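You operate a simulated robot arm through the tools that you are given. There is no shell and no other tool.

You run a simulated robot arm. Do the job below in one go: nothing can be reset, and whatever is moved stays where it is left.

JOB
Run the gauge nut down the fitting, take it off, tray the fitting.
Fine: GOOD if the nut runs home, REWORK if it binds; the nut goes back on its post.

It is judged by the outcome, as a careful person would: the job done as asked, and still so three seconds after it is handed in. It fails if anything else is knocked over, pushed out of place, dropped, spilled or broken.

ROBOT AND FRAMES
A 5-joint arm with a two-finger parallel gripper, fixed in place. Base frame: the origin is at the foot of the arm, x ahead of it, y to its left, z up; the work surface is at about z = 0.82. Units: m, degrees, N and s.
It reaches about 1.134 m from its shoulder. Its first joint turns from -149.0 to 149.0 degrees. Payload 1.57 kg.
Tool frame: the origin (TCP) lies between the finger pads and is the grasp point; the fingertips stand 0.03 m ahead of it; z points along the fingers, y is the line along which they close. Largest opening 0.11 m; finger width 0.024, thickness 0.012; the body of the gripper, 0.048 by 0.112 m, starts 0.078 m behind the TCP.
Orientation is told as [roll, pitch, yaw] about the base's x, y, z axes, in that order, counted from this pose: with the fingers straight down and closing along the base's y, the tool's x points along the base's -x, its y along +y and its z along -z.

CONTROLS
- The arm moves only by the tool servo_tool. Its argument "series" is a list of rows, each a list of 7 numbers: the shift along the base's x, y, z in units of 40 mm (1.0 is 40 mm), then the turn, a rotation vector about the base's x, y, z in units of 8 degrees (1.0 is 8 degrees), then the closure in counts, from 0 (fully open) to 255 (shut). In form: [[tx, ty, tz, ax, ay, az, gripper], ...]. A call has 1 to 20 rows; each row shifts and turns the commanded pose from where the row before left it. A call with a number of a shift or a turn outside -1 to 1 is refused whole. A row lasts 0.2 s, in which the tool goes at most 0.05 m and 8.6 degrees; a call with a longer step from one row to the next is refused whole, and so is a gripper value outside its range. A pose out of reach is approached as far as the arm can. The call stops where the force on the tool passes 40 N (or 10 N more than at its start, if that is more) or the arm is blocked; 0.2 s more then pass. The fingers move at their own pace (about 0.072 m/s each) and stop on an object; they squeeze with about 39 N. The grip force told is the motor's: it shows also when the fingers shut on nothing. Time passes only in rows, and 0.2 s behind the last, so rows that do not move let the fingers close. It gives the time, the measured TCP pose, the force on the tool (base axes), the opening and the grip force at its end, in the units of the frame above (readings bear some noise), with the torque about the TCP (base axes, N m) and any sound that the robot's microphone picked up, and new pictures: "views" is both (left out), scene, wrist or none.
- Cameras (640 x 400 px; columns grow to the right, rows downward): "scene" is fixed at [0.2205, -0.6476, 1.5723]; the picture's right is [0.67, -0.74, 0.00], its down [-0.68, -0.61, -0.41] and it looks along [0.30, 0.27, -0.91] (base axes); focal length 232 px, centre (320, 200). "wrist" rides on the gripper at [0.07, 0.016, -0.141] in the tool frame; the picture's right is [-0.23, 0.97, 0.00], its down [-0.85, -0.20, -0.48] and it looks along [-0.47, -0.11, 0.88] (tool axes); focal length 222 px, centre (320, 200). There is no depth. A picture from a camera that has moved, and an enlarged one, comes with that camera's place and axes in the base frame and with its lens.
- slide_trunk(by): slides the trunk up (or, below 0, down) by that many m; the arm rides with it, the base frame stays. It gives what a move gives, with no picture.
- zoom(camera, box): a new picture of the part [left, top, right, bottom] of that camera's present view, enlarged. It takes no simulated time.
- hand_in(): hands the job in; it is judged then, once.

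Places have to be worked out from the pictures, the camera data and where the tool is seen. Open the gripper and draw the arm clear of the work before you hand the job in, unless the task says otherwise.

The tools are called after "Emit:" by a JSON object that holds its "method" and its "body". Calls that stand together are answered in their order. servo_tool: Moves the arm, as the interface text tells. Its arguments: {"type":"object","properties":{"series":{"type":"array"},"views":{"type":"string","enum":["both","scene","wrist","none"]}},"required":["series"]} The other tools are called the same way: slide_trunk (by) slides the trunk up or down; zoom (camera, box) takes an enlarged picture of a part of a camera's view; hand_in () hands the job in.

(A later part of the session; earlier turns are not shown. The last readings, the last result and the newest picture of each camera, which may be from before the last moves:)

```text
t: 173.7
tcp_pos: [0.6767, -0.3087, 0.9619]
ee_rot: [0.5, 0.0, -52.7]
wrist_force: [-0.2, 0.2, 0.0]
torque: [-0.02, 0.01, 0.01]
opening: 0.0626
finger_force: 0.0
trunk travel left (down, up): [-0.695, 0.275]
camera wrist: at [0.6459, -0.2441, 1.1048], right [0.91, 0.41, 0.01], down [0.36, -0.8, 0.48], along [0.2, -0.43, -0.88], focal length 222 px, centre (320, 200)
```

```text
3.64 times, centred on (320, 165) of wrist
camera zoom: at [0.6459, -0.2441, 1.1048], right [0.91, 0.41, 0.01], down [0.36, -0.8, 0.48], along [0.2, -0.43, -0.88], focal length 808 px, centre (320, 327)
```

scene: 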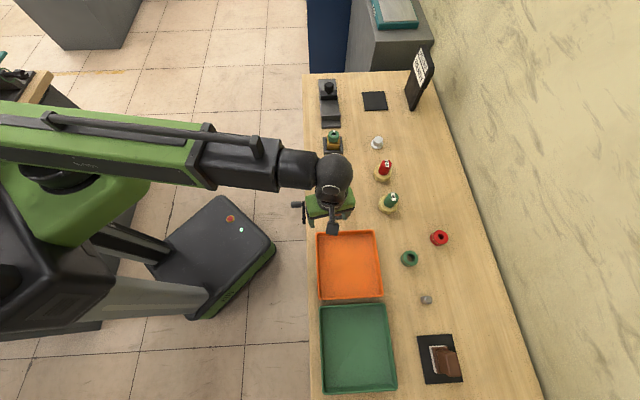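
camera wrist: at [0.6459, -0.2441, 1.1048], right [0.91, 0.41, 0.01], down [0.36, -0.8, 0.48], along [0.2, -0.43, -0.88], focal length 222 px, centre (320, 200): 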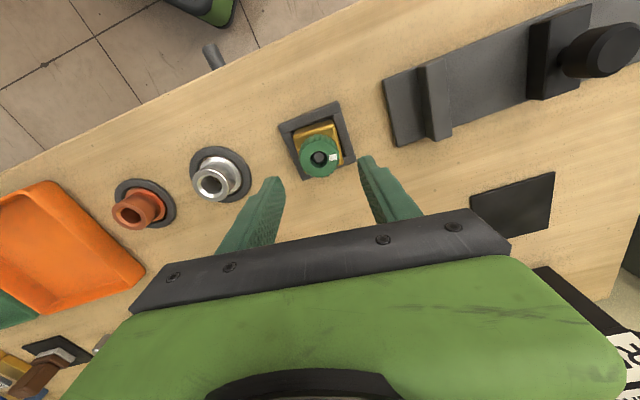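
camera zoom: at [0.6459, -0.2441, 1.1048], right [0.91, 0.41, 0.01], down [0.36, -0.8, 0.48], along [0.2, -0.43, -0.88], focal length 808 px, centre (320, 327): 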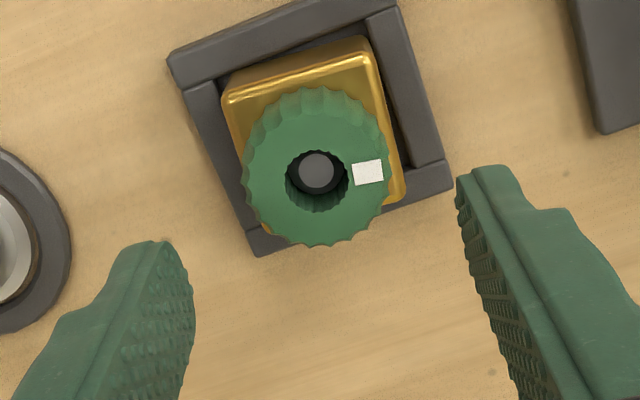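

The nut is within ~1.3 mm of the tool axis; I'll correct by (-0.9, +0.9) mm, lower to the previous grip height, and check.

Emit:
{"method": "servo_tool", "body": {"series": [[-0.0225, 0.0225, 0, 0, 0, 0, 110], [0, 0, 0, 0, 0, 0, 110]], "views": "none"}}

Emit:
{"method": "slide_trunk", "body": {"by": -0.06}}

Emit:
{"method": "servo_tool", "body": {"series": [[0, 0, 0, 0, 0, 0, 110]], "views": "wrist"}}

Emit:
{"method": "zoom", "body": {"camera": "wrist", "box": [260, 110, 380, 220]}}

```text
t: 174.3
tcp_pos: [0.6745, -0.3086, 0.962]
ee_rot: [0.5, 0.0, -52.7]
wrist_force: [-0.1, 0.0, 0.3]
torque: [-0.02, -0.01, 0.02]
opening: 0.0624
finger_force: 0.0
trunk travel left (down, up): [-0.695, 0.275]
```

```text
t: 175.3
tcp_pos: [0.6752, -0.3084, 0.9026]
ee_rot: [0.5, 0.0, -52.7]
wrist_force: [-0.2, 0.5, 0.1]
torque: [0.01, 0.03, 0.0]
opening: 0.0627
finger_force: 0.1
trunk travel left (down, up): [-0.635, 0.335]
```

```text
t: 175.7
tcp_pos: [0.6755, -0.3075, 0.9025]
ee_rot: [0.4, 0.0, -52.6]
wrist_force: [0.9, -0.6, 0.0]
torque: [-0.01, 0.01, 0.0]
opening: 0.0625
finger_force: 0.0
trunk travel left (down, up): [-0.635, 0.335]
camera wrist: at [0.6448, -0.2431, 1.0448], right [0.91, 0.41, 0.01], down [0.36, -0.8, 0.48], along [0.2, -0.43, -0.88], focal length 222 px, centre (320, 200)
```

wrist: 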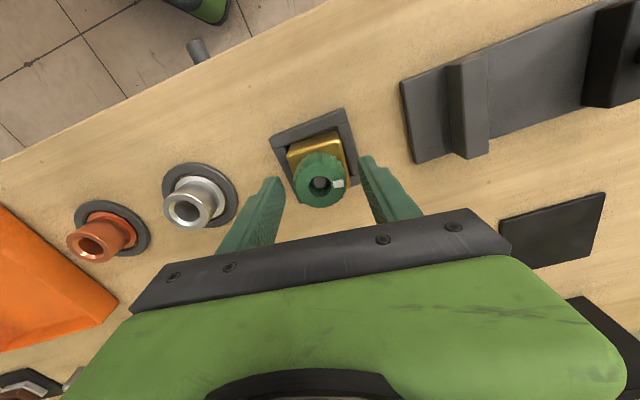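

```text
3.64 times, centred on (320, 165) of wrist
camera zoom: at [0.6448, -0.2431, 1.0448], right [0.91, 0.41, 0.01], down [0.36, -0.8, 0.48], along [0.2, -0.43, -0.88], focal length 808 px, centre (320, 327)
```

zoom: 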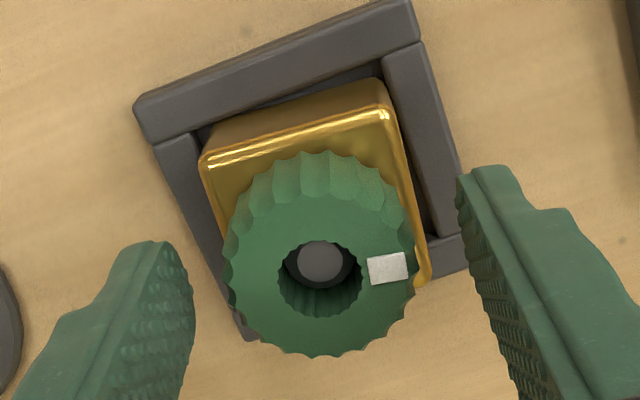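

Centred. I'll close on the nut and unscrew it, raising 0.7–0.8 mm per 40°.

Emit:
{"method": "servo_tool", "body": {"series": [[0, 0, 0, 0, 0, 0, 140], [0, 0, 0, 0, 0, 0, 165], [0, 0, 0, 0, 0, 0, 200], [0, 0, 0, 0, 0, 0, 255], [0, 0, 0, 0, 0, 0, 255], [0, 0, 0, 0, 0, 0, 255], [0, 0, 0, 0, 0, 1, 255], [0, 0, 0, 0, 0, 1, 255], [0, 0, 0, 0, 0, 1, 255], [0, 0, 0, 0, 0, 1, 255], [0, 0, 0, 0, 0, 1, 255]], "views": "none"}}

Emit:
{"method": "slide_trunk", "body": {"by": 0.0008}}

Emit:
{"method": "servo_tool", "body": {"series": [[0, 0, 0, 0, 0, 1, 255], [0, 0, 0, 0, 0, 1, 255], [0, 0, 0, 0, 0, 1, 255], [0, 0, 0, 0, 0, 1, 255], [0, 0, 0, 0, 0, 1, 255]], "views": "none"}}

Emit:
{"method": "slide_trunk", "body": {"by": 0.0008}}

Emit:
{"method": "servo_tool", "body": {"series": [[0, 0, 0, 0, 0, 1, 255], [0, 0, 0, 0, 0, 1, 255], [0, 0, 0, 0, 0, 1, 255], [0, 0, 0, 0, 0, 1, 255], [0, 0, 0, 0, 0, 1, 255]], "views": "none"}}

Emit:
{"method": "slide_trunk", "body": {"by": 0.0008}}

Emit:
{"method": "servo_tool", "body": {"series": [[0, 0, 0, 0, 0, 1, 255], [0, 0, 0, 0, 0, 1, 255], [0, 0, 0, 0, 0, 1, 255], [0, 0, 0, 0, 0, 1, 255], [0, 0, 0, 0, 0, 1, 255]], "views": "none"}}

Emit:
{"method": "slide_trunk", "body": {"by": 0.0008}}

Emit:
{"method": "servo_tool", "body": {"series": [[0, 0, 0, 0, 0, 1, 255], [0, 0, 0, 0, 0, 1, 255], [0, 0, 0, 0, 0, 1, 255]], "views": "wrist"}}

```text
t: 178.1
tcp_pos: [0.6752, -0.3081, 0.902]
ee_rot: [0.4, 0.1, -12.4]
wrist_force: [1.3, -2.3, 9.1]
torque: [-0.59, -0.1, -0.02]
opening: 0.0406
finger_force: 38.8
trunk travel left (down, up): [-0.635, 0.335]
```

```text
t: 178.6
tcp_pos: [0.6749, -0.3084, 0.9022]
ee_rot: [0.5, 0.1, -12.6]
wrist_force: [-0.9, -1.4, 1.6]
torque: [-0.35, 0.08, 0.0]
opening: 0.0404
finger_force: 39.0
trunk travel left (down, up): [-0.636, 0.334]
```

```text
t: 179.8
tcp_pos: [0.6762, -0.3081, 0.9027]
ee_rot: [0.4, 0.0, 27.4]
wrist_force: [1.2, -1.4, 7.8]
torque: [-0.43, -0.14, -0.01]
opening: 0.0402
finger_force: 39.4
trunk travel left (down, up): [-0.636, 0.334]
```

```text
t: 180.3
tcp_pos: [0.676, -0.3075, 0.9033]
ee_rot: [0.5, -0.1, 27.4]
wrist_force: [0.2, 0.5, -0.7]
torque: [-0.1, -0.03, 0.02]
opening: 0.0401
finger_force: 38.9
trunk travel left (down, up): [-0.637, 0.333]
```

```text
t: 181.6
tcp_pos: [0.6738, -0.3077, 0.9037]
ee_rot: [0.5, 0.0, 67.5]
wrist_force: [0.7, -0.4, 4.9]
torque: [-0.02, -0.29, -0.04]
opening: 0.0403
finger_force: 39.1
trunk travel left (down, up): [-0.637, 0.333]
```

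```text
t: 182.1
tcp_pos: [0.6757, -0.3084, 0.9036]
ee_rot: [0.5, 0.0, 67.4]
wrist_force: [-0.9, 1.9, -2.2]
torque: [0.0, -0.03, -0.03]
opening: 0.0407
finger_force: 39.0
trunk travel left (down, up): [-0.637, 0.333]
```

```text
t: 183.3
tcp_pos: [0.6753, -0.3085, 0.9053]
ee_rot: [0.4, -0.1, 107.5]
wrist_force: [0.8, -0.4, 2.4]
torque: [-0.01, -0.22, -0.03]
opening: 0.0404
finger_force: 38.7
trunk travel left (down, up): [-0.637, 0.333]
```

```text
t: 183.8
tcp_pos: [0.6743, -0.3087, 0.9052]
ee_rot: [0.4, 0.0, 107.4]
wrist_force: [0.1, 0.2, -4.0]
torque: [0.03, 0.02, 0.0]
opening: 0.0408
finger_force: 38.8
trunk travel left (down, up): [-0.638, 0.332]
```

```text
t: 184.6
tcp_pos: [0.6755, -0.3081, 0.9049]
ee_rot: [0.5, 0.0, 131.5]
wrist_force: [0.5, 0.0, -2.6]
torque: [-0.02, -0.02, 0.0]
opening: 0.0405
finger_force: 38.8
trunk travel left (down, up): [-0.638, 0.332]
camera wrist: at [0.7098, -0.3701, 1.048], right [-0.88, -0.47, 0.01], down [-0.41, 0.78, 0.48], along [-0.23, 0.42, -0.88], focal length 222 px, centre (320, 200)
```

wrist: 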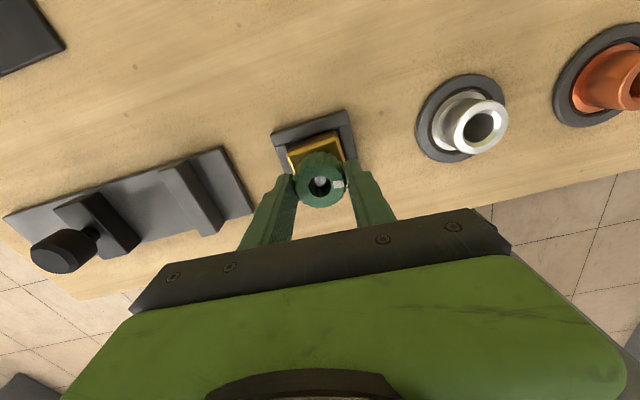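

184° unscrewed. I'll lift gently and confirm the nut comes away without bringing the fitting up.

Emit:
{"method": "slide_trunk", "body": {"by": 0.001}}

Emit:
{"method": "servo_tool", "body": {"series": [[0, 0, 0, 0, 0, 1, 255]], "views": "none"}}

Emit:
{"method": "slide_trunk", "body": {"by": 0.002}}

Emit:
{"method": "zoom", "body": {"camera": "scene", "box": [326, 132, 342, 148]}}

```text
t: 185.1
tcp_pos: [0.676, -0.3078, 0.906]
ee_rot: [0.5, -0.1, 131.5]
wrist_force: [1.0, 0.4, -3.2]
torque: [0.03, -0.02, -0.04]
opening: 0.0405
finger_force: 38.6
trunk travel left (down, up): [-0.639, 0.331]
```

```text
t: 185.5
tcp_pos: [0.6754, -0.3074, 0.9059]
ee_rot: [0.4, 0.0, 139.4]
wrist_force: [0.8, -0.1, -0.8]
torque: [-0.01, 0.0, 0.01]
opening: 0.0407
finger_force: 39.4
trunk travel left (down, up): [-0.639, 0.331]
```

```text
t: 186.0
tcp_pos: [0.6751, -0.3091, 0.9089]
ee_rot: [0.5, 0.0, 139.3]
wrist_force: [-0.3, 0.1, -0.8]
torque: [-0.01, -0.03, 0.01]
opening: 0.0407
finger_force: 38.7
trunk travel left (down, up): [-0.641, 0.329]
```

```text
16.00 times, centred on (334, 140) of scene
camera zoom: at [0.2205, -0.6476, 1.5723], right [0.67, -0.74, 0.0], down [-0.68, -0.61, -0.41], along [0.3, 0.27, -0.91], focal length 3720 px, centre (96, 1160)
```

zoom: 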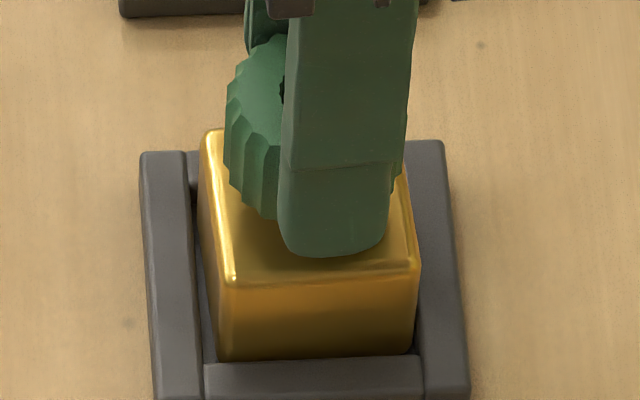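

The nut is free of the fitting. I'll lift and carry it back to its post, returning to yaw 0.

Emit:
{"method": "slide_trunk", "body": {"by": 0.08}}

Emit:
{"method": "servo_tool", "body": {"series": [[0.1722, -0.1715, 0, 0, 0, -0.9674, 255], [0.1722, -0.1715, 0, 0, 0, -0.9674, 255], [0.1722, -0.1715, 0, 0, 0, -0.9674, 255], [0.1722, -0.1715, 0, 0, 0, -0.9674, 255], [0.1722, -0.1715, 0, 0, 0, -0.9674, 255], [0.1722, -0.1715, 0, 0, 0, -0.9674, 255], [0.1722, -0.1715, 0, 0, 0, -0.9674, 255], [0.1722, -0.1715, 0, 0, 0, -0.9674, 255], [0.1722, -0.1715, 0, 0, 0, -0.9674, 255], [0.1722, -0.1715, 0, 0, 0, -0.9674, 255], [0.1722, -0.1715, 0, 0, 0, -0.9674, 255], [0.1722, -0.1715, 0, 0, 0, -0.9674, 255], [0.1722, -0.1715, 0, 0, 0, -0.9674, 255], [0.1722, -0.1715, 0, 0, 0, -0.9674, 255], [0.1722, -0.1715, 0, 0, 0, -0.9674, 255], [0.1722, -0.1715, 0, 0, 0, -0.9674, 255], [0.1722, -0.1715, 0, 0, 0, -0.9674, 255], [0.1722, -0.1715, 0, 0, 0, -0.9674, 255], [0, 0, 0, 0, 0, 0, 255]], "views": "wrist"}}

Emit:
{"method": "zoom", "body": {"camera": "wrist", "box": [285, 110, 355, 200]}}

```text
t: 187.2
tcp_pos: [0.6747, -0.3087, 0.9884]
ee_rot: [0.5, 0.0, 139.4]
wrist_force: [0.1, -0.7, -0.2]
torque: [0.01, 0.02, 0.01]
opening: 0.0405
finger_force: 38.7
trunk travel left (down, up): [-0.721, 0.249]
```

```text
t: 191.2
tcp_pos: [0.7996, -0.4324, 0.989]
ee_rot: [0.5, 0.1, -0.2]
wrist_force: [0.0, 0.0, 0.3]
torque: [0.0, -0.03, -0.04]
opening: 0.0405
finger_force: 39.7
trunk travel left (down, up): [-0.721, 0.249]
camera wrist: at [0.7294, -0.4165, 1.131], right [0.23, 0.97, 0.01], down [0.85, -0.2, 0.48], along [0.47, -0.1, -0.88], focal length 222 px, centre (320, 200)
```

wrist: 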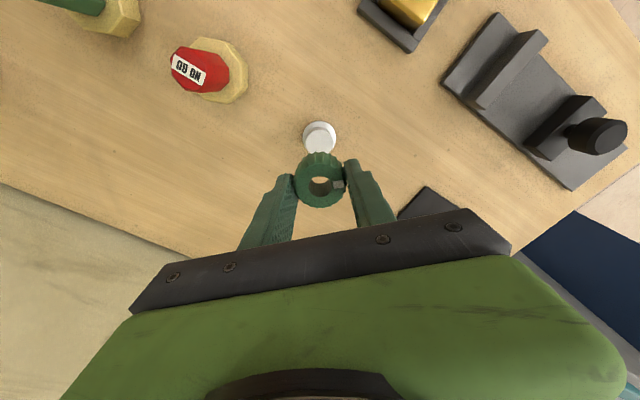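

```text
4.44 times, centred on (320, 155) of wrist
camera zoom: at [0.7294, -0.4165, 1.131], right [0.23, 0.97, 0.01], down [0.85, -0.2, 0.48], along [0.47, -0.1, -0.88], focal length 987 px, centre (320, 400)
```

zoom: 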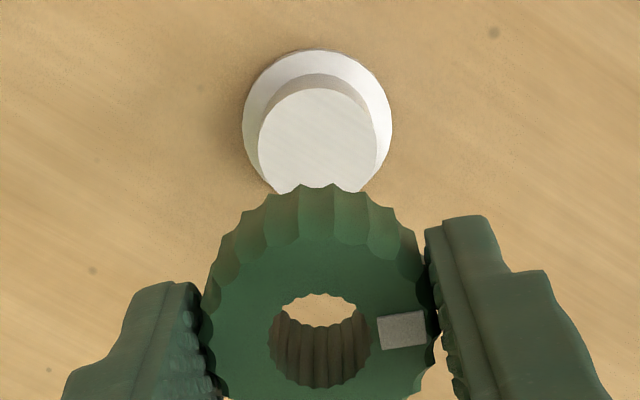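

I'm over the post with small residuals and a 0.5° roll; I'll correct both, then lower.

Emit:
{"method": "servo_tool", "body": {"series": [[0.0075, 0.0125, 0, -0.06, 0, 0.02, 255], [0, 0, 0, 0, 0, 0, 255]], "views": "wrist"}}

Emit:
{"method": "slide_trunk", "body": {"by": -0.094}}

Emit:
{"method": "zoom", "body": {"camera": "wrist", "box": [260, 110, 380, 220]}}

Emit:
{"method": "zoom", "body": {"camera": "scene", "box": [362, 122, 394, 152]}}

```text
t: 191.8
tcp_pos: [0.7995, -0.4311, 0.9887]
ee_rot: [-0.1, 0.0, 0.3]
wrist_force: [0.4, -0.4, -0.7]
torque: [0.01, 0.02, -0.02]
opening: 0.0408
finger_force: 39.0
trunk travel left (down, up): [-0.721, 0.249]
camera wrist: at [0.7295, -0.415, 1.1308], right [0.22, 0.97, 0.0], down [0.86, -0.2, 0.48], along [0.47, -0.11, -0.88], focal length 222 px, centre (320, 200)
```

wrist: 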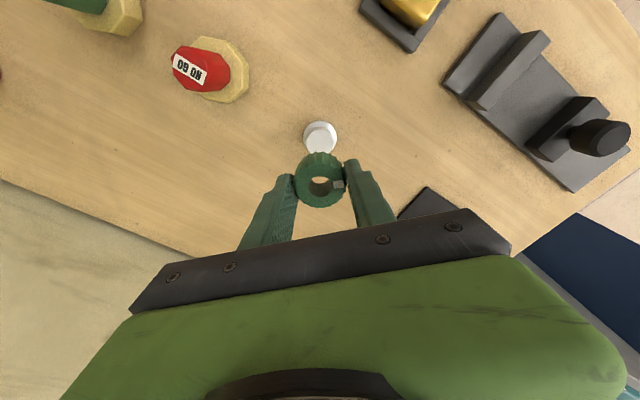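

```text
t: 193.1
tcp_pos: [0.7984, -0.431, 0.8943]
ee_rot: [0.1, -0.1, 0.2]
wrist_force: [0.3, 0.4, 0.2]
torque: [0.01, 0.01, 0.0]
opening: 0.0406
finger_force: 39.2
trunk travel left (down, up): [-0.627, 0.343]
```

```text
3.64 times, centred on (320, 165) of wrist
camera zoom: at [0.7294, -0.415, 1.0369], right [0.22, 0.97, 0.0], down [0.86, -0.2, 0.48], along [0.47, -0.11, -0.88], focal length 808 px, centre (320, 327)
```

zoom: 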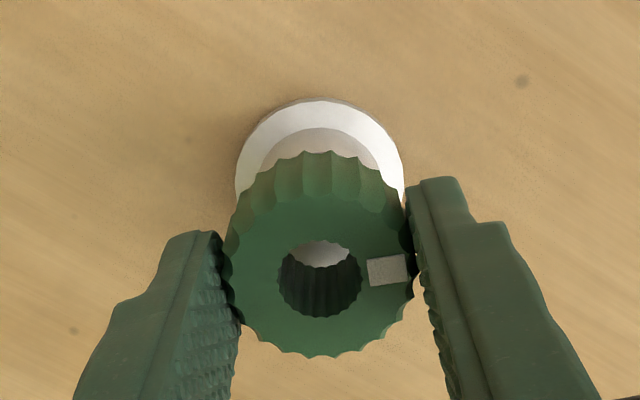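

```text
13.33 times, centred on (378, 137) of scene
camera zoom: at [0.2205, -0.6476, 1.5723], right [0.67, -0.74, 0.0], down [-0.68, -0.61, -0.41], along [0.3, 0.27, -0.91], focal length 3100 px, centre (-453, 1040)
```

zoom: 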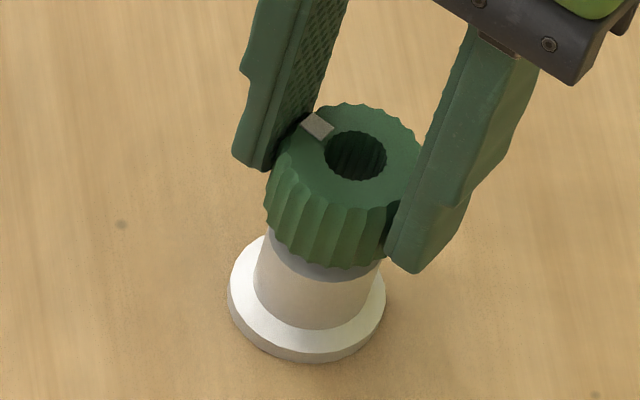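

Aligned over the post with no roll. I'll lower in small steps until it touches.

Emit:
{"method": "slide_trunk", "body": {"by": -0.004}}

Emit:
{"method": "slide_trunk", "body": {"by": -0.001}}

Emit:
{"method": "slide_trunk", "body": {"by": -0.001}}

Emit:
{"method": "slide_trunk", "body": {"by": -0.001}}

Emit:
{"method": "zoom", "body": {"camera": "wrist", "box": [260, 110, 380, 220]}}

```text
t: 193.6
tcp_pos: [0.7989, -0.4307, 0.8894]
ee_rot: [0.0, 0.0, 0.2]
wrist_force: [0.0, 0.7, -0.7]
torque: [-0.03, -0.01, 0.01]
opening: 0.0406
finger_force: 38.7
trunk travel left (down, up): [-0.623, 0.347]
```

```text
t: 194.1
tcp_pos: [0.8003, -0.4316, 0.8893]
ee_rot: [0.1, 0.0, 0.2]
wrist_force: [-0.4, -1.2, 0.3]
torque: [-0.02, 0.0, 0.01]
opening: 0.0407
finger_force: 39.0
trunk travel left (down, up): [-0.622, 0.348]
```

```text
t: 194.6
tcp_pos: [0.7989, -0.4314, 0.8883]
ee_rot: [-0.1, 0.0, 0.2]
wrist_force: [0.1, -0.4, -0.9]
torque: [-0.01, 0.04, -0.04]
opening: 0.0406
finger_force: 39.4
trunk travel left (down, up): [-0.621, 0.349]
```

```text
t: 195.1
tcp_pos: [0.7988, -0.4324, 0.8864]
ee_rot: [0.0, 0.1, 0.2]
wrist_force: [0.8, 0.1, -1.1]
torque: [-0.01, -0.01, 0.0]
opening: 0.0407
finger_force: 38.8
trunk travel left (down, up): [-0.62, 0.35]
```

```text
3.64 times, centred on (320, 165) of wrist
camera zoom: at [0.7294, -0.415, 1.0298], right [0.22, 0.97, 0.0], down [0.86, -0.2, 0.48], along [0.47, -0.11, -0.88], focal length 808 px, centre (320, 327)
```

zoom: 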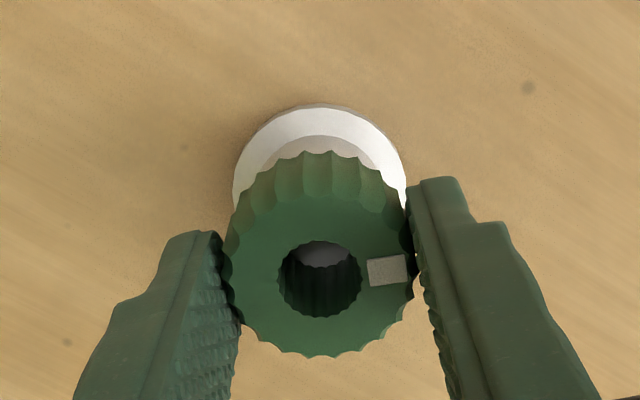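

No contact yet at camera z 1.0298; I'll continue in half-millimetre steps.

Emit:
{"method": "slide_trunk", "body": {"by": -0.0005}}

Emit:
{"method": "slide_trunk", "body": {"by": -0.0005}}

Emit:
{"method": "slide_trunk", "body": {"by": -0.0005}}

Emit:
{"method": "zoom", "body": {"camera": "scene", "box": [365, 125, 391, 151]}}

```text
t: 195.6
tcp_pos: [0.7985, -0.4324, 0.8857]
ee_rot: [0.0, 0.0, 0.2]
wrist_force: [-0.3, -0.7, -0.6]
torque: [-0.03, 0.0, -0.02]
opening: 0.0408
finger_force: 39.0
trunk travel left (down, up): [-0.62, 0.35]
```

```text
t: 196.1
tcp_pos: [0.8001, -0.4326, 0.8859]
ee_rot: [0.0, 0.0, 0.2]
wrist_force: [0.7, -0.4, -0.5]
torque: [-0.02, -0.01, 0.0]
opening: 0.0407
finger_force: 39.2
trunk travel left (down, up): [-0.619, 0.351]
```

```text
t: 196.6
tcp_pos: [0.7987, -0.4298, 0.886]
ee_rot: [-0.1, -0.1, 0.2]
wrist_force: [2.2, -0.5, 4.6]
torque: [-0.02, 0.03, 0.02]
opening: 0.0405
finger_force: 38.7
trunk travel left (down, up): [-0.619, 0.351]
```

```text
15.38 times, centred on (378, 138) of scene
camera zoom: at [0.2205, -0.6476, 1.5723], right [0.67, -0.74, 0.0], down [-0.68, -0.61, -0.41], along [0.3, 0.27, -0.91], focal length 3577 px, centre (-572, 1154)
```

zoom: 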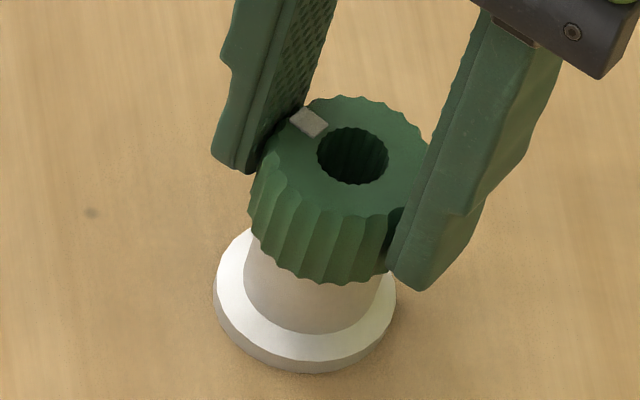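

Contact at 4.6 N. I'll release the nut on its post.

Emit:
{"method": "servo_tool", "body": {"series": [[0, 0, 0, 0, 0, 0, 160], [0, 0, 0, 0, 0, 0, 150], [0, 0, 0, 0, 0, 0, 130], [0, 0, 0, 0, 0, 0, 100], [0, 0, 0, 0, 0, 0, 80], [0, 0, 0, 0, 0, 0, 80]], "views": "wrist"}}

Emit:
{"method": "zoom", "body": {"camera": "wrist", "box": [260, 110, 380, 220]}}

Emit:
{"method": "zoom", "body": {"camera": "scene", "box": [365, 125, 391, 151]}}

```text
t: 198.0
tcp_pos: [0.7982, -0.4309, 0.885]
ee_rot: [0.1, 0.0, 0.3]
wrist_force: [-0.4, 0.7, -0.7]
torque: [-0.01, 0.01, 0.0]
opening: 0.0755
finger_force: 0.0
trunk travel left (down, up): [-0.619, 0.351]
camera wrist: at [0.7294, -0.415, 1.0284], right [0.22, 0.97, 0.0], down [0.86, -0.2, 0.48], along [0.47, -0.11, -0.88], focal length 222 px, centre (320, 200)
```

wrist: 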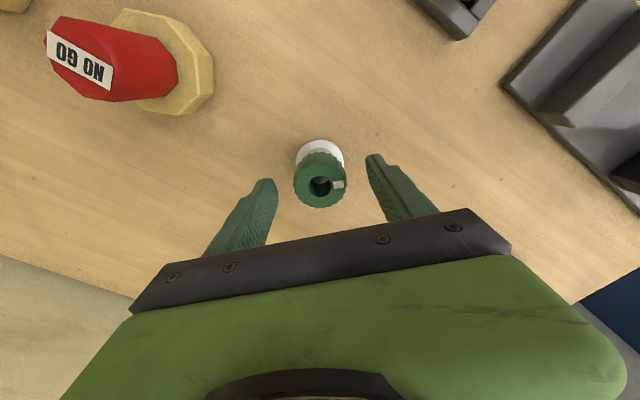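

```text
3.64 times, centred on (320, 165) of wrist
camera zoom: at [0.7294, -0.415, 1.0284], right [0.22, 0.97, 0.0], down [0.86, -0.2, 0.48], along [0.47, -0.11, -0.88], focal length 808 px, centre (320, 327)
```

zoom: 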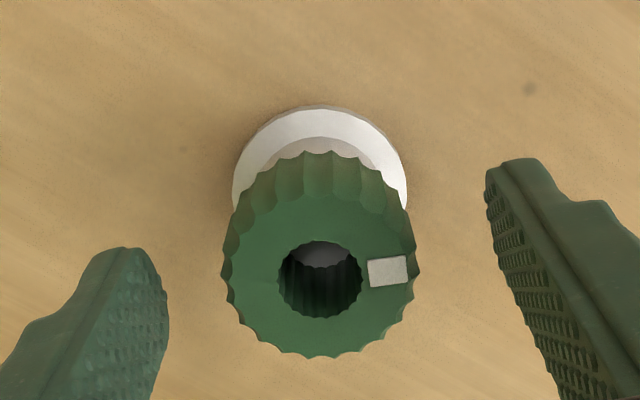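

```text
15.38 times, centred on (378, 138) of scene
camera zoom: at [0.2205, -0.6476, 1.5723], right [0.67, -0.74, 0.0], down [-0.68, -0.61, -0.41], along [0.3, 0.27, -0.91], focal length 3577 px, centre (-572, 1154)
```

zoom: 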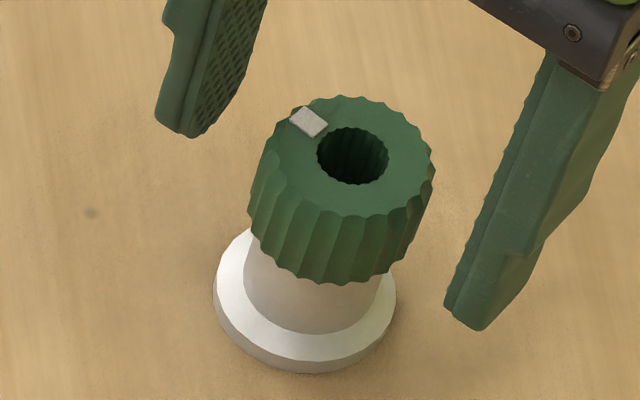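

The nut stands back on its post, just as it was. I'll raise the gripper and go to the oblique vantage again to look at the bare stud at the height where the nut stopped.

Emit:
{"method": "slide_trunk", "body": {"by": 0.13}}

Emit:
{"method": "servo_tool", "body": {"series": [[-0.921, -0.297, 0, 0, 0, 1, 80], [-0.921, -0.297, 0, 0, 0, 1, 80], [-0.921, -0.297, 0, 0, 0, 1, 80], [-0.921, -0.297, 0, 0, 0, 1, 80], [-0.921, -0.297, 0, 0, 0, 1, 80], [-0.921, -0.297, 0, 0, 0, 1, 80], [-0.921, -0.297, 0, 0, 0, 1, 80], [-0.921, -0.297, 0, 0, 0, 1, 80], [-0.921, -0.297, 0, 0, 0, 1, 80], [-0.921, -0.297, 0, 0, 0, 1, 80], [-0.921, -0.297, 0, 0, 0, 1, 80], [-0.921, -0.297, 0, 0, 0, 1, 80], [-0.921, -0.297, 0, 0, 0, 1, 80], [0, 0, 0, 0, 0, 0, 80]], "views": "none"}}

Emit:
{"method": "slide_trunk", "body": {"by": -0.054}}

Emit:
{"method": "servo_tool", "body": {"series": [[0, 0, 0, 0, 0, 0, 80]], "views": "wrist"}}

Emit:
{"method": "zoom", "body": {"camera": "wrist", "box": [45, 265, 125, 325]}}

```text
t: 199.6
tcp_pos: [0.8, -0.4322, 1.0154]
ee_rot: [0.1, 0.0, 0.2]
wrist_force: [-0.5, -0.1, 0.6]
torque: [-0.05, -0.02, -0.02]
opening: 0.0752
finger_force: 0.0
trunk travel left (down, up): [-0.749, 0.221]
```

```text
t: 202.6
tcp_pos: [0.32, -0.5849, 1.0159]
ee_rot: [0.0, 0.1, 104.3]
wrist_force: [0.3, 0.5, 0.2]
torque: [0.0, -0.01, 0.0]
opening: 0.0754
finger_force: 0.1
trunk travel left (down, up): [-0.749, 0.221]
```

```text
t: 203.5
tcp_pos: [0.3196, -0.5853, 0.9616]
ee_rot: [0.0, 0.1, 104.2]
wrist_force: [0.0, 0.1, 0.5]
torque: [0.0, 0.03, 0.01]
opening: 0.0755
finger_force: 0.0
trunk travel left (down, up): [-0.695, 0.275]
```

```text
t: 203.9
tcp_pos: [0.3189, -0.5864, 0.9612]
ee_rot: [0.0, 0.0, 104.2]
wrist_force: [0.2, 0.6, 0.0]
torque: [-0.02, 0.02, -0.01]
opening: 0.0754
finger_force: 0.1
trunk travel left (down, up): [-0.695, 0.275]
camera wrist: at [0.32, -0.6573, 1.1044], right [-1.0, -0.02, 0.0], down [-0.02, 0.88, 0.48], along [-0.01, 0.48, -0.88], focal length 222 px, centre (320, 200)
```

wrist: 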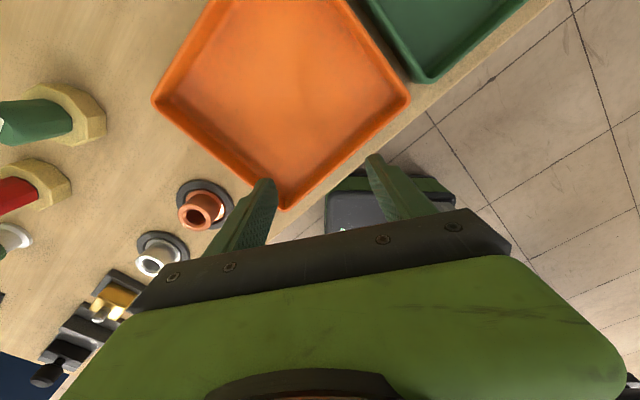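

```text
6.67 times, centred on (85, 295) of wrist
camera zoom: at [0.32, -0.6573, 1.1044], right [-1.0, -0.02, 0.0], down [-0.02, 0.88, 0.48], along [-0.01, 0.48, -0.88], focal length 1481 px, centre (1887, -433)
```

zoom: 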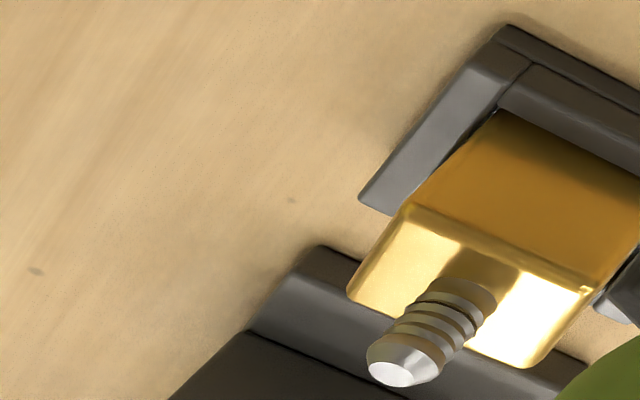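

Now the bare stud is visible side-on. I'll zoom in tightly on it.

Emit:
{"method": "zoom", "body": {"camera": "wrist", "box": [92, 292, 122, 326]}}

Emit:
{"method": "zoom", "body": {"camera": "wrist", "box": [80, 285, 130, 325]}}

```text
11.76 times, centred on (107, 309) of wrist
camera zoom: at [0.32, -0.6573, 1.1044], right [-1.0, -0.02, 0.0], down [-0.02, 0.88, 0.48], along [-0.01, 0.48, -0.88], focal length 2613 px, centre (2826, -1082)
```

zoom: 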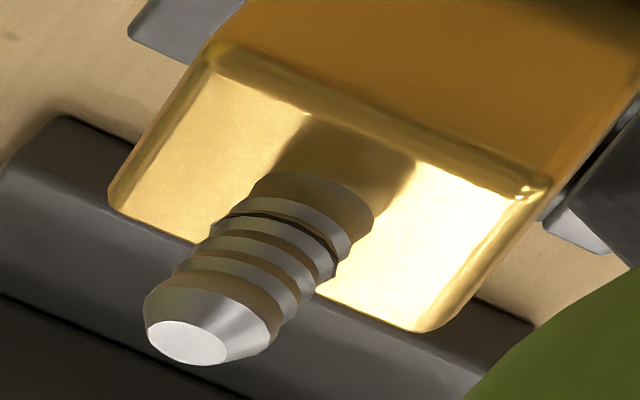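

```text
10.00 times, centred on (105, 305) of wrist
camera zoom: at [0.32, -0.6573, 1.1044], right [-1.0, -0.02, 0.0], down [-0.02, 0.88, 0.48], along [-0.01, 0.48, -0.88], focal length 2221 px, centre (2470, -850)
```

zoom: 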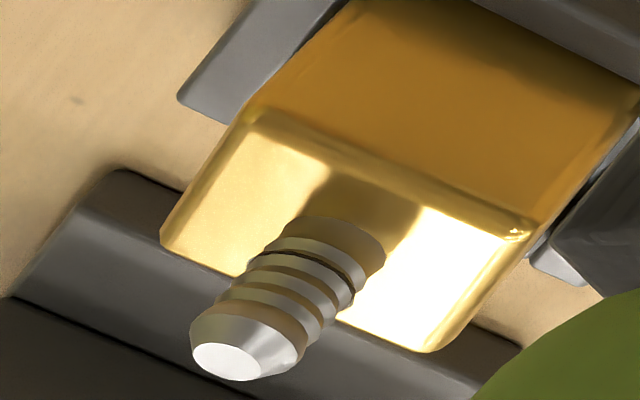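

The stud's thread ridges continue below the dark line down to the face. I'll zoom in at the maximum to confirm what the dark line is and whether thread continues under it.

Emit:
{"method": "zoom", "body": {"camera": "wrist", "box": [100, 294, 122, 312]}}

Emit:
{"method": "zoom", "body": {"camera": "wrist", "box": [94, 300, 116, 322]}}

```text
16.00 times, centred on (111, 303) of wrist
camera zoom: at [0.32, -0.6573, 1.1044], right [-1.0, -0.02, 0.0], down [-0.02, 0.88, 0.48], along [-0.01, 0.48, -0.88], focal length 3554 px, centre (3664, -1448)
```

zoom: 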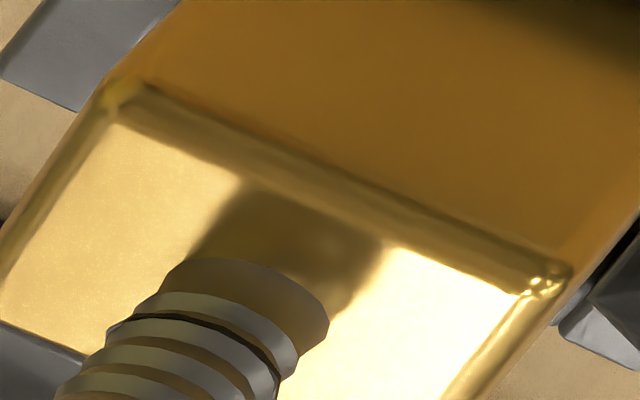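

```text
16.00 times, centred on (105, 311) of wrist
camera zoom: at [0.32, -0.6573, 1.1044], right [-1.0, -0.02, 0.0], down [-0.02, 0.88, 0.48], along [-0.01, 0.48, -0.88], focal length 3554 px, centre (3760, -1576)
```

zoom: 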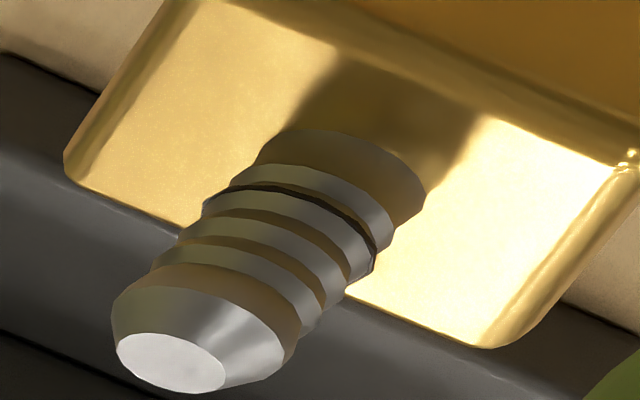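

Close up, the thread ridges are evenly spaced down to the foot, and a thin dark ring protrudes slightly between two ridges about 6 mm above the face: right where the nut jammed, with thread still left below it. The nut binds, so the fitting goes to REWORK (orange tray). I'll move back above the fitting with yaw 45°, square to the block.

Emit:
{"method": "servo_tool", "body": {"series": [[0.7427, 0.5802, 0, 0, 0, -0.6167, 80], [0.7427, 0.5802, 0, 0, 0, -0.6167, 80], [0.7427, 0.5802, 0, 0, 0, -0.6167, 80], [0.7427, 0.5802, 0, 0, 0, -0.6167, 80], [0.7427, 0.5802, 0, 0, 0, -0.6167, 80], [0.7427, 0.5802, 0, 0, 0, -0.6167, 80], [0.7427, 0.5802, 0, 0, 0, -0.6167, 80], [0.7427, 0.5802, 0, 0, 0, -0.6167, 80], [0.7427, 0.5802, 0, 0, 0, -0.6167, 80], [0.7427, 0.5802, 0, 0, 0, -0.6167, 80], [0.7427, 0.5802, 0, 0, 0, -0.6167, 80], [0.7427, 0.5802, 0, 0, 0, -0.6167, 80], [0, 0, 0, 0, 0, 0, 80]], "views": "both"}}

Emit:
{"method": "zoom", "body": {"camera": "wrist", "box": [250, 100, 390, 200]}}

Emit:
{"method": "zoom", "body": {"camera": "scene", "box": [310, 110, 360, 160]}}

```text
t: 206.7
tcp_pos: [0.6776, -0.3094, 0.9621]
ee_rot: [-0.1, 0.0, 45.1]
wrist_force: [0.5, -0.4, -0.3]
torque: [-0.03, 0.0, 0.01]
opening: 0.0756
finger_force: 0.1
trunk travel left (down, up): [-0.695, 0.275]
camera wrist: at [0.6166, -0.347, 1.1044], right [-0.53, 0.85, 0.0], down [0.75, 0.46, 0.48], along [0.41, 0.25, -0.88], focal length 222 px, centre (320, 200)
```

scene: 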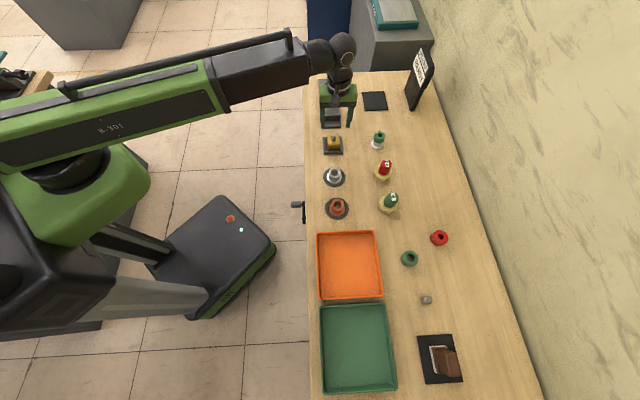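
wrist: 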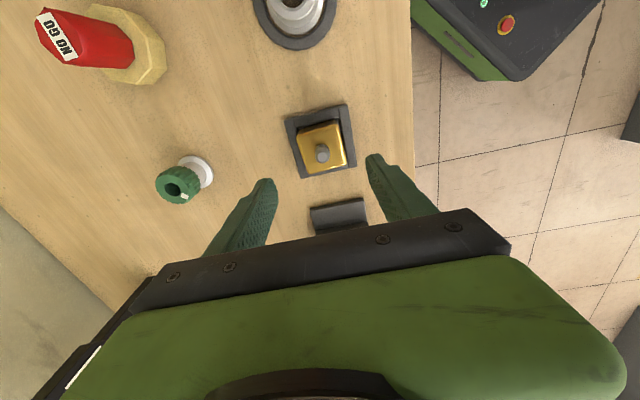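

```text
4.00 times, centred on (320, 150) of wrist
camera zoom: at [0.6166, -0.347, 1.1044], right [-0.53, 0.85, 0.0], down [0.75, 0.46, 0.48], along [0.41, 0.25, -0.88], focal length 888 px, centre (320, 400)
```

zoom: 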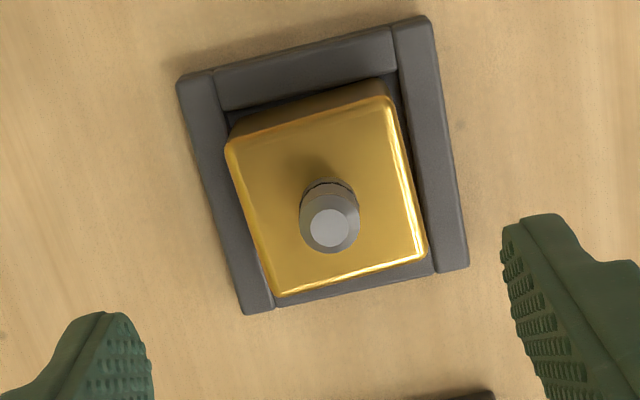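

```text
8.00 times, centred on (335, 135) of scene
camera zoom: at [0.2205, -0.6476, 1.5723], right [0.67, -0.74, 0.0], down [-0.68, -0.61, -0.41], along [0.3, 0.27, -0.91], focal length 1860 px, centre (200, 720)
```

zoom: 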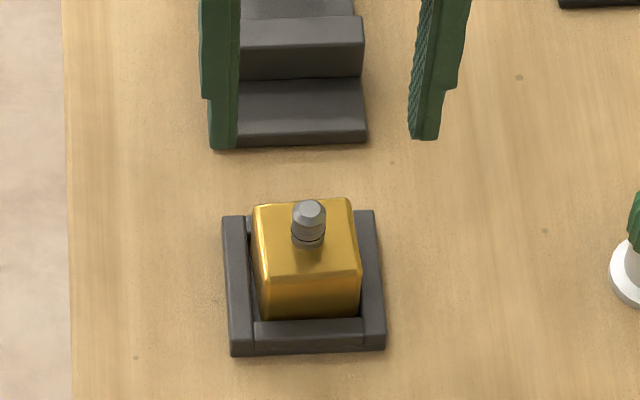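

The gripper is nearly square to the block; its centre is about (-3.3, +1.7) mm from the tool axis. I'll correct, lower in stages to grip the block's upper ~18 mm (clear of the nest walls), and check.

Emit:
{"method": "servo_tool", "body": {"series": [[-0.0825, 0.0425, 0, 0, 0, 0, 80], [0, 0, 0, 0, 0, 0, 80]], "views": "none"}}

Emit:
{"method": "slide_trunk", "body": {"by": -0.065}}

Emit:
{"method": "servo_tool", "body": {"series": [[0, 0, 0, 0, 0, 0, 80]], "views": "wrist"}}

Emit:
{"method": "zoom", "body": {"camera": "wrist", "box": [240, 100, 400, 220]}}

Emit:
{"method": "zoom", "body": {"camera": "scene", "box": [315, 115, 355, 160]}}

```text
t: 207.3
tcp_pos: [0.6732, -0.3087, 0.9614]
ee_rot: [0.0, 0.0, 45.0]
wrist_force: [-0.7, 0.0, 0.3]
torque: [0.02, -0.03, 0.0]
opening: 0.0756
finger_force: 0.1
trunk travel left (down, up): [-0.695, 0.275]
```

```text
t: 208.4
tcp_pos: [0.6724, -0.3071, 0.8954]
ee_rot: [0.0, 0.0, 45.0]
wrist_force: [0.5, -0.2, -0.8]
torque: [0.0, -0.03, -0.02]
opening: 0.0757
finger_force: 0.1
trunk travel left (down, up): [-0.63, 0.34]
```

```text
t: 208.8
tcp_pos: [0.6734, -0.3076, 0.8974]
ee_rot: [0.1, 0.0, 44.9]
wrist_force: [0.1, 0.6, 0.6]
torque: [0.03, 0.01, 0.02]
opening: 0.0752
finger_force: 0.0
trunk travel left (down, up): [-0.63, 0.34]
camera wrist: at [0.6124, -0.3454, 1.0394], right [-0.53, 0.85, 0.0], down [0.75, 0.46, 0.48], along [0.41, 0.25, -0.88], focal length 222 px, centre (320, 200)
```

wrist: 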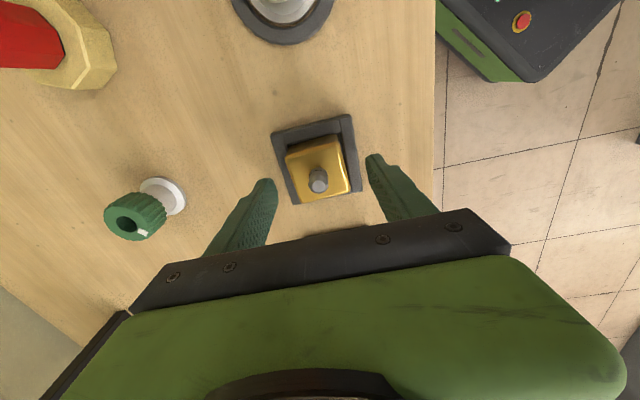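

```text
3.33 times, centred on (320, 160) of wrist
camera zoom: at [0.6124, -0.3454, 1.0394], right [-0.53, 0.85, 0.0], down [0.75, 0.46, 0.48], along [0.41, 0.25, -0.88], focal length 740 px, centre (320, 333)
```

zoom: 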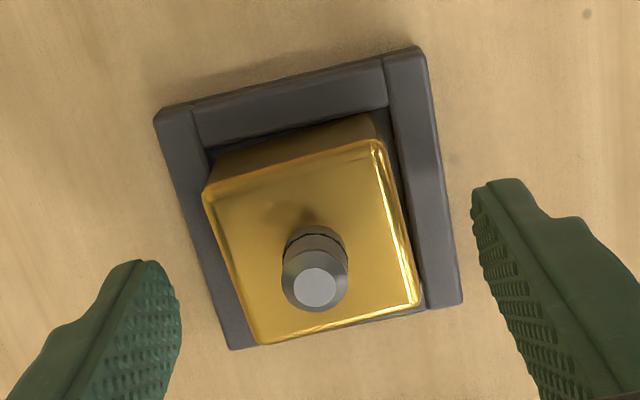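

```text
8.89 times, centred on (335, 138) of scene
camera zoom: at [0.2205, -0.6476, 1.5723], right [0.67, -0.74, 0.0], down [-0.68, -0.61, -0.41], along [0.3, 0.27, -0.91], focal length 2067 px, centre (187, 756)
```

zoom: 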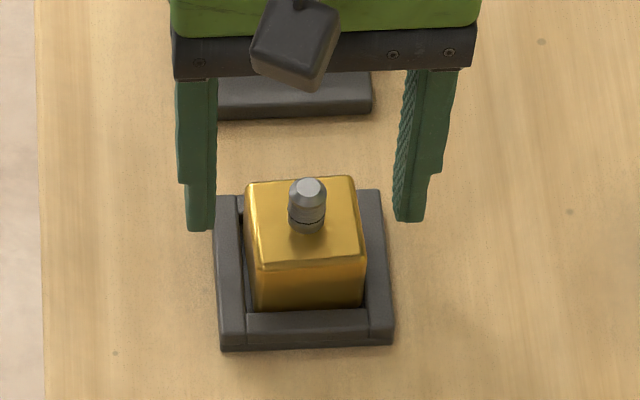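

Centred within 2 mm; I'll trim (+0.8, -1.2) mm and lower the rest of the way.

Emit:
{"method": "servo_tool", "body": {"series": [[0.02, -0.03, 0, 0, 0, 0, 80], [0, 0, 0, 0, 0, 0, 80]], "views": "none"}}

Emit:
{"method": "slide_trunk", "body": {"by": -0.015}}

Emit:
{"method": "slide_trunk", "body": {"by": -0.009}}

Emit:
{"method": "servo_tool", "body": {"series": [[0, 0, 0, 0, 0, 0, 80]], "views": "both"}}

Emit:
{"method": "zoom", "body": {"camera": "wrist", "box": [240, 110, 400, 230]}}

Emit:
{"method": "zoom", "body": {"camera": "scene", "box": [315, 115, 355, 160]}}

```text
t: 209.4
tcp_pos: [0.6733, -0.3097, 0.8967]
ee_rot: [0.0, 0.0, 45.0]
wrist_force: [0.1, 0.0, -0.4]
torque: [0.0, 0.0, -0.01]
opening: 0.0755
finger_force: 0.0
trunk travel left (down, up): [-0.63, 0.34]
```

```text
t: 210.0
tcp_pos: [0.6742, -0.3089, 0.8827]
ee_rot: [-0.1, 0.0, 45.0]
wrist_force: [-0.4, -0.3, -0.1]
torque: [-0.03, -0.02, 0.01]
opening: 0.0755
finger_force: 0.2
trunk travel left (down, up): [-0.615, 0.355]
```

```text
t: 210.6
tcp_pos: [0.6748, -0.3091, 0.8736]
ee_rot: [-0.1, 0.0, 45.1]
wrist_force: [0.4, 0.2, 0.3]
torque: [0.0, -0.04, 0.0]
opening: 0.0755
finger_force: 0.0
trunk travel left (down, up): [-0.606, 0.364]
```

```text
t: 211.0
tcp_pos: [0.6738, -0.3087, 0.8727]
ee_rot: [0.0, 0.0, 45.0]
wrist_force: [-0.4, -0.2, 0.2]
torque: [0.01, 0.01, 0.01]
opening: 0.0757
finger_force: 0.1
trunk travel left (down, up): [-0.606, 0.364]
camera wrist: at [0.6134, -0.3467, 1.0154], right [-0.53, 0.85, 0.0], down [0.75, 0.46, 0.48], along [0.41, 0.25, -0.88], focal length 222 px, centre (320, 200)
```

scene: 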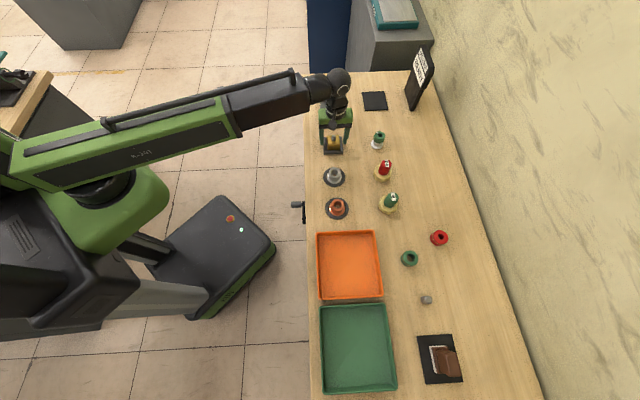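
wrist: 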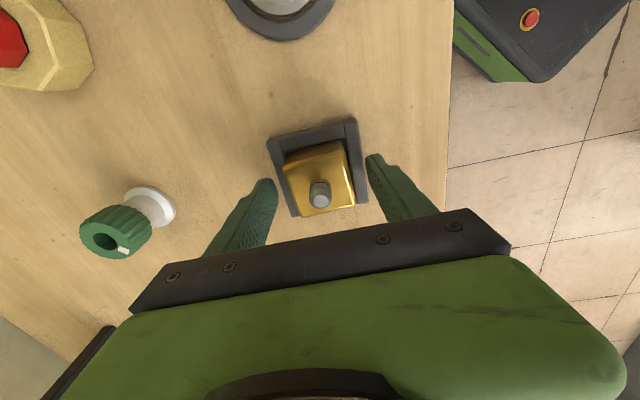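

```text
3.33 times, centred on (320, 170) of wrist
camera zoom: at [0.6134, -0.3467, 1.0154], right [-0.53, 0.85, 0.0], down [0.75, 0.46, 0.48], along [0.41, 0.25, -0.88], focal length 740 px, centre (320, 300)
```

zoom: 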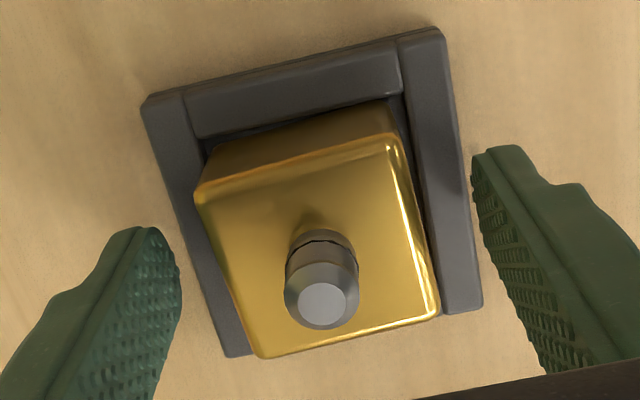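

```text
8.89 times, centred on (335, 138) of scene
camera zoom: at [0.2205, -0.6476, 1.5723], right [0.67, -0.74, 0.0], down [-0.68, -0.61, -0.41], along [0.3, 0.27, -0.91], focal length 2067 px, centre (187, 756)
```

zoom: 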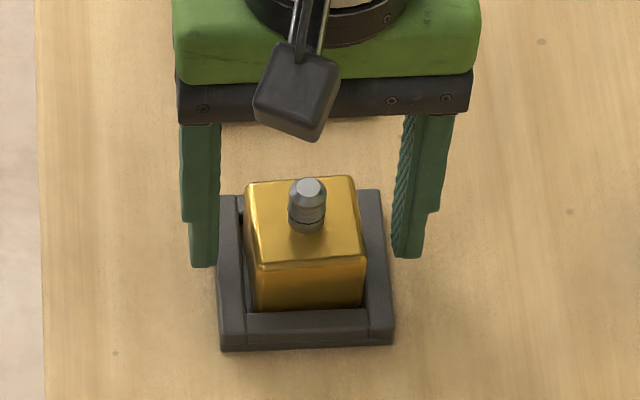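

The fingers straddle the block centrally, above the nest walls. I'll close on the block.

Emit:
{"method": "servo_tool", "body": {"series": [[0, 0, 0, 0, 0, 0, 110], [0, 0, 0, 0, 0, 0, 130], [0, 0, 0, 0, 0, 0, 150], [0, 0, 0, 0, 0, 0, 200], [0, 0, 0, 0, 0, 0, 255], [0, 0, 0, 0, 0, 0, 255], [0, 0, 0, 0, 0, 0, 255]], "views": "wrist"}}

Emit:
{"method": "zoom", "body": {"camera": "scene", "box": [315, 115, 355, 160]}}

Emit:
{"method": "zoom", "body": {"camera": "wrist", "box": [240, 110, 400, 230]}}

```text
t: 212.6
tcp_pos: [0.6739, -0.3092, 0.8734]
ee_rot: [0.0, 0.0, 45.0]
wrist_force: [-0.8, 0.5, 0.4]
torque: [0.03, 0.03, 0.04]
opening: 0.0475
finger_force: 38.4
trunk travel left (down, up): [-0.606, 0.364]
camera wrist: at [0.6133, -0.3467, 1.0154], right [-0.53, 0.85, 0.0], down [0.75, 0.46, 0.48], along [0.41, 0.25, -0.88], focal length 222 px, centre (320, 200)
```

wrist: 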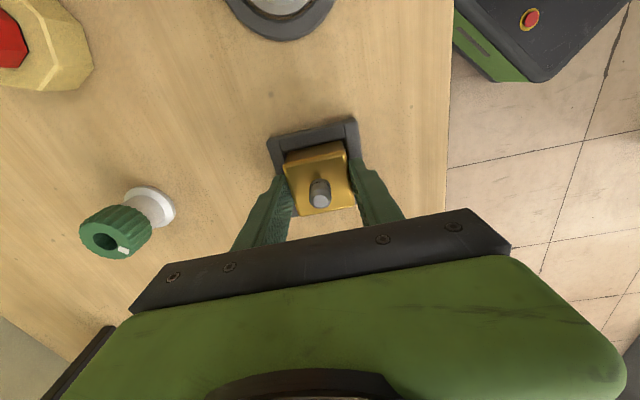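

```text
8.89 times, centred on (335, 138) of scene
camera zoom: at [0.2205, -0.6476, 1.5723], right [0.67, -0.74, 0.0], down [-0.68, -0.61, -0.41], along [0.3, 0.27, -0.91], focal length 2067 px, centre (187, 756)
```

zoom: 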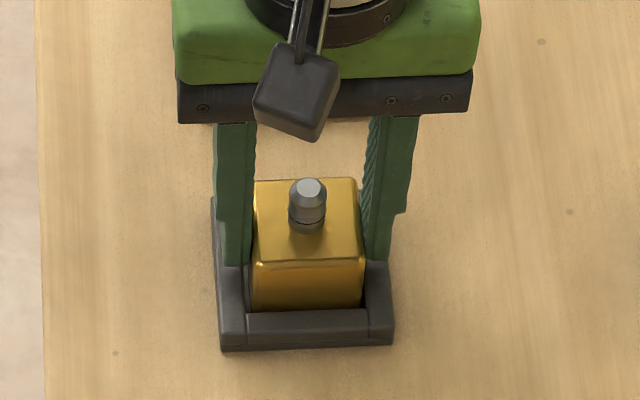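

```text
3.33 times, centred on (320, 170) of wrist
camera zoom: at [0.6133, -0.3467, 1.0154], right [-0.53, 0.85, 0.0], down [0.75, 0.46, 0.48], along [0.41, 0.25, -0.88], focal length 740 px, centre (320, 300)
```

zoom: 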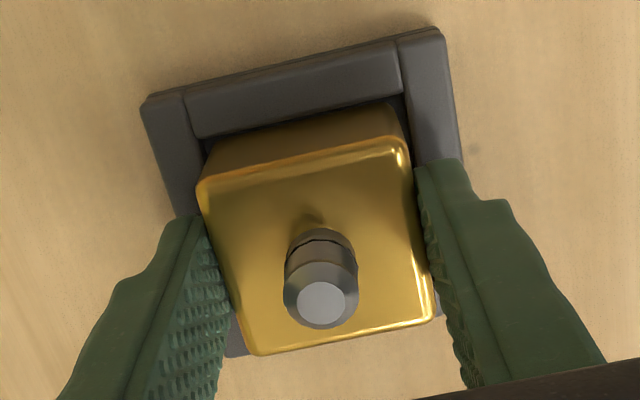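

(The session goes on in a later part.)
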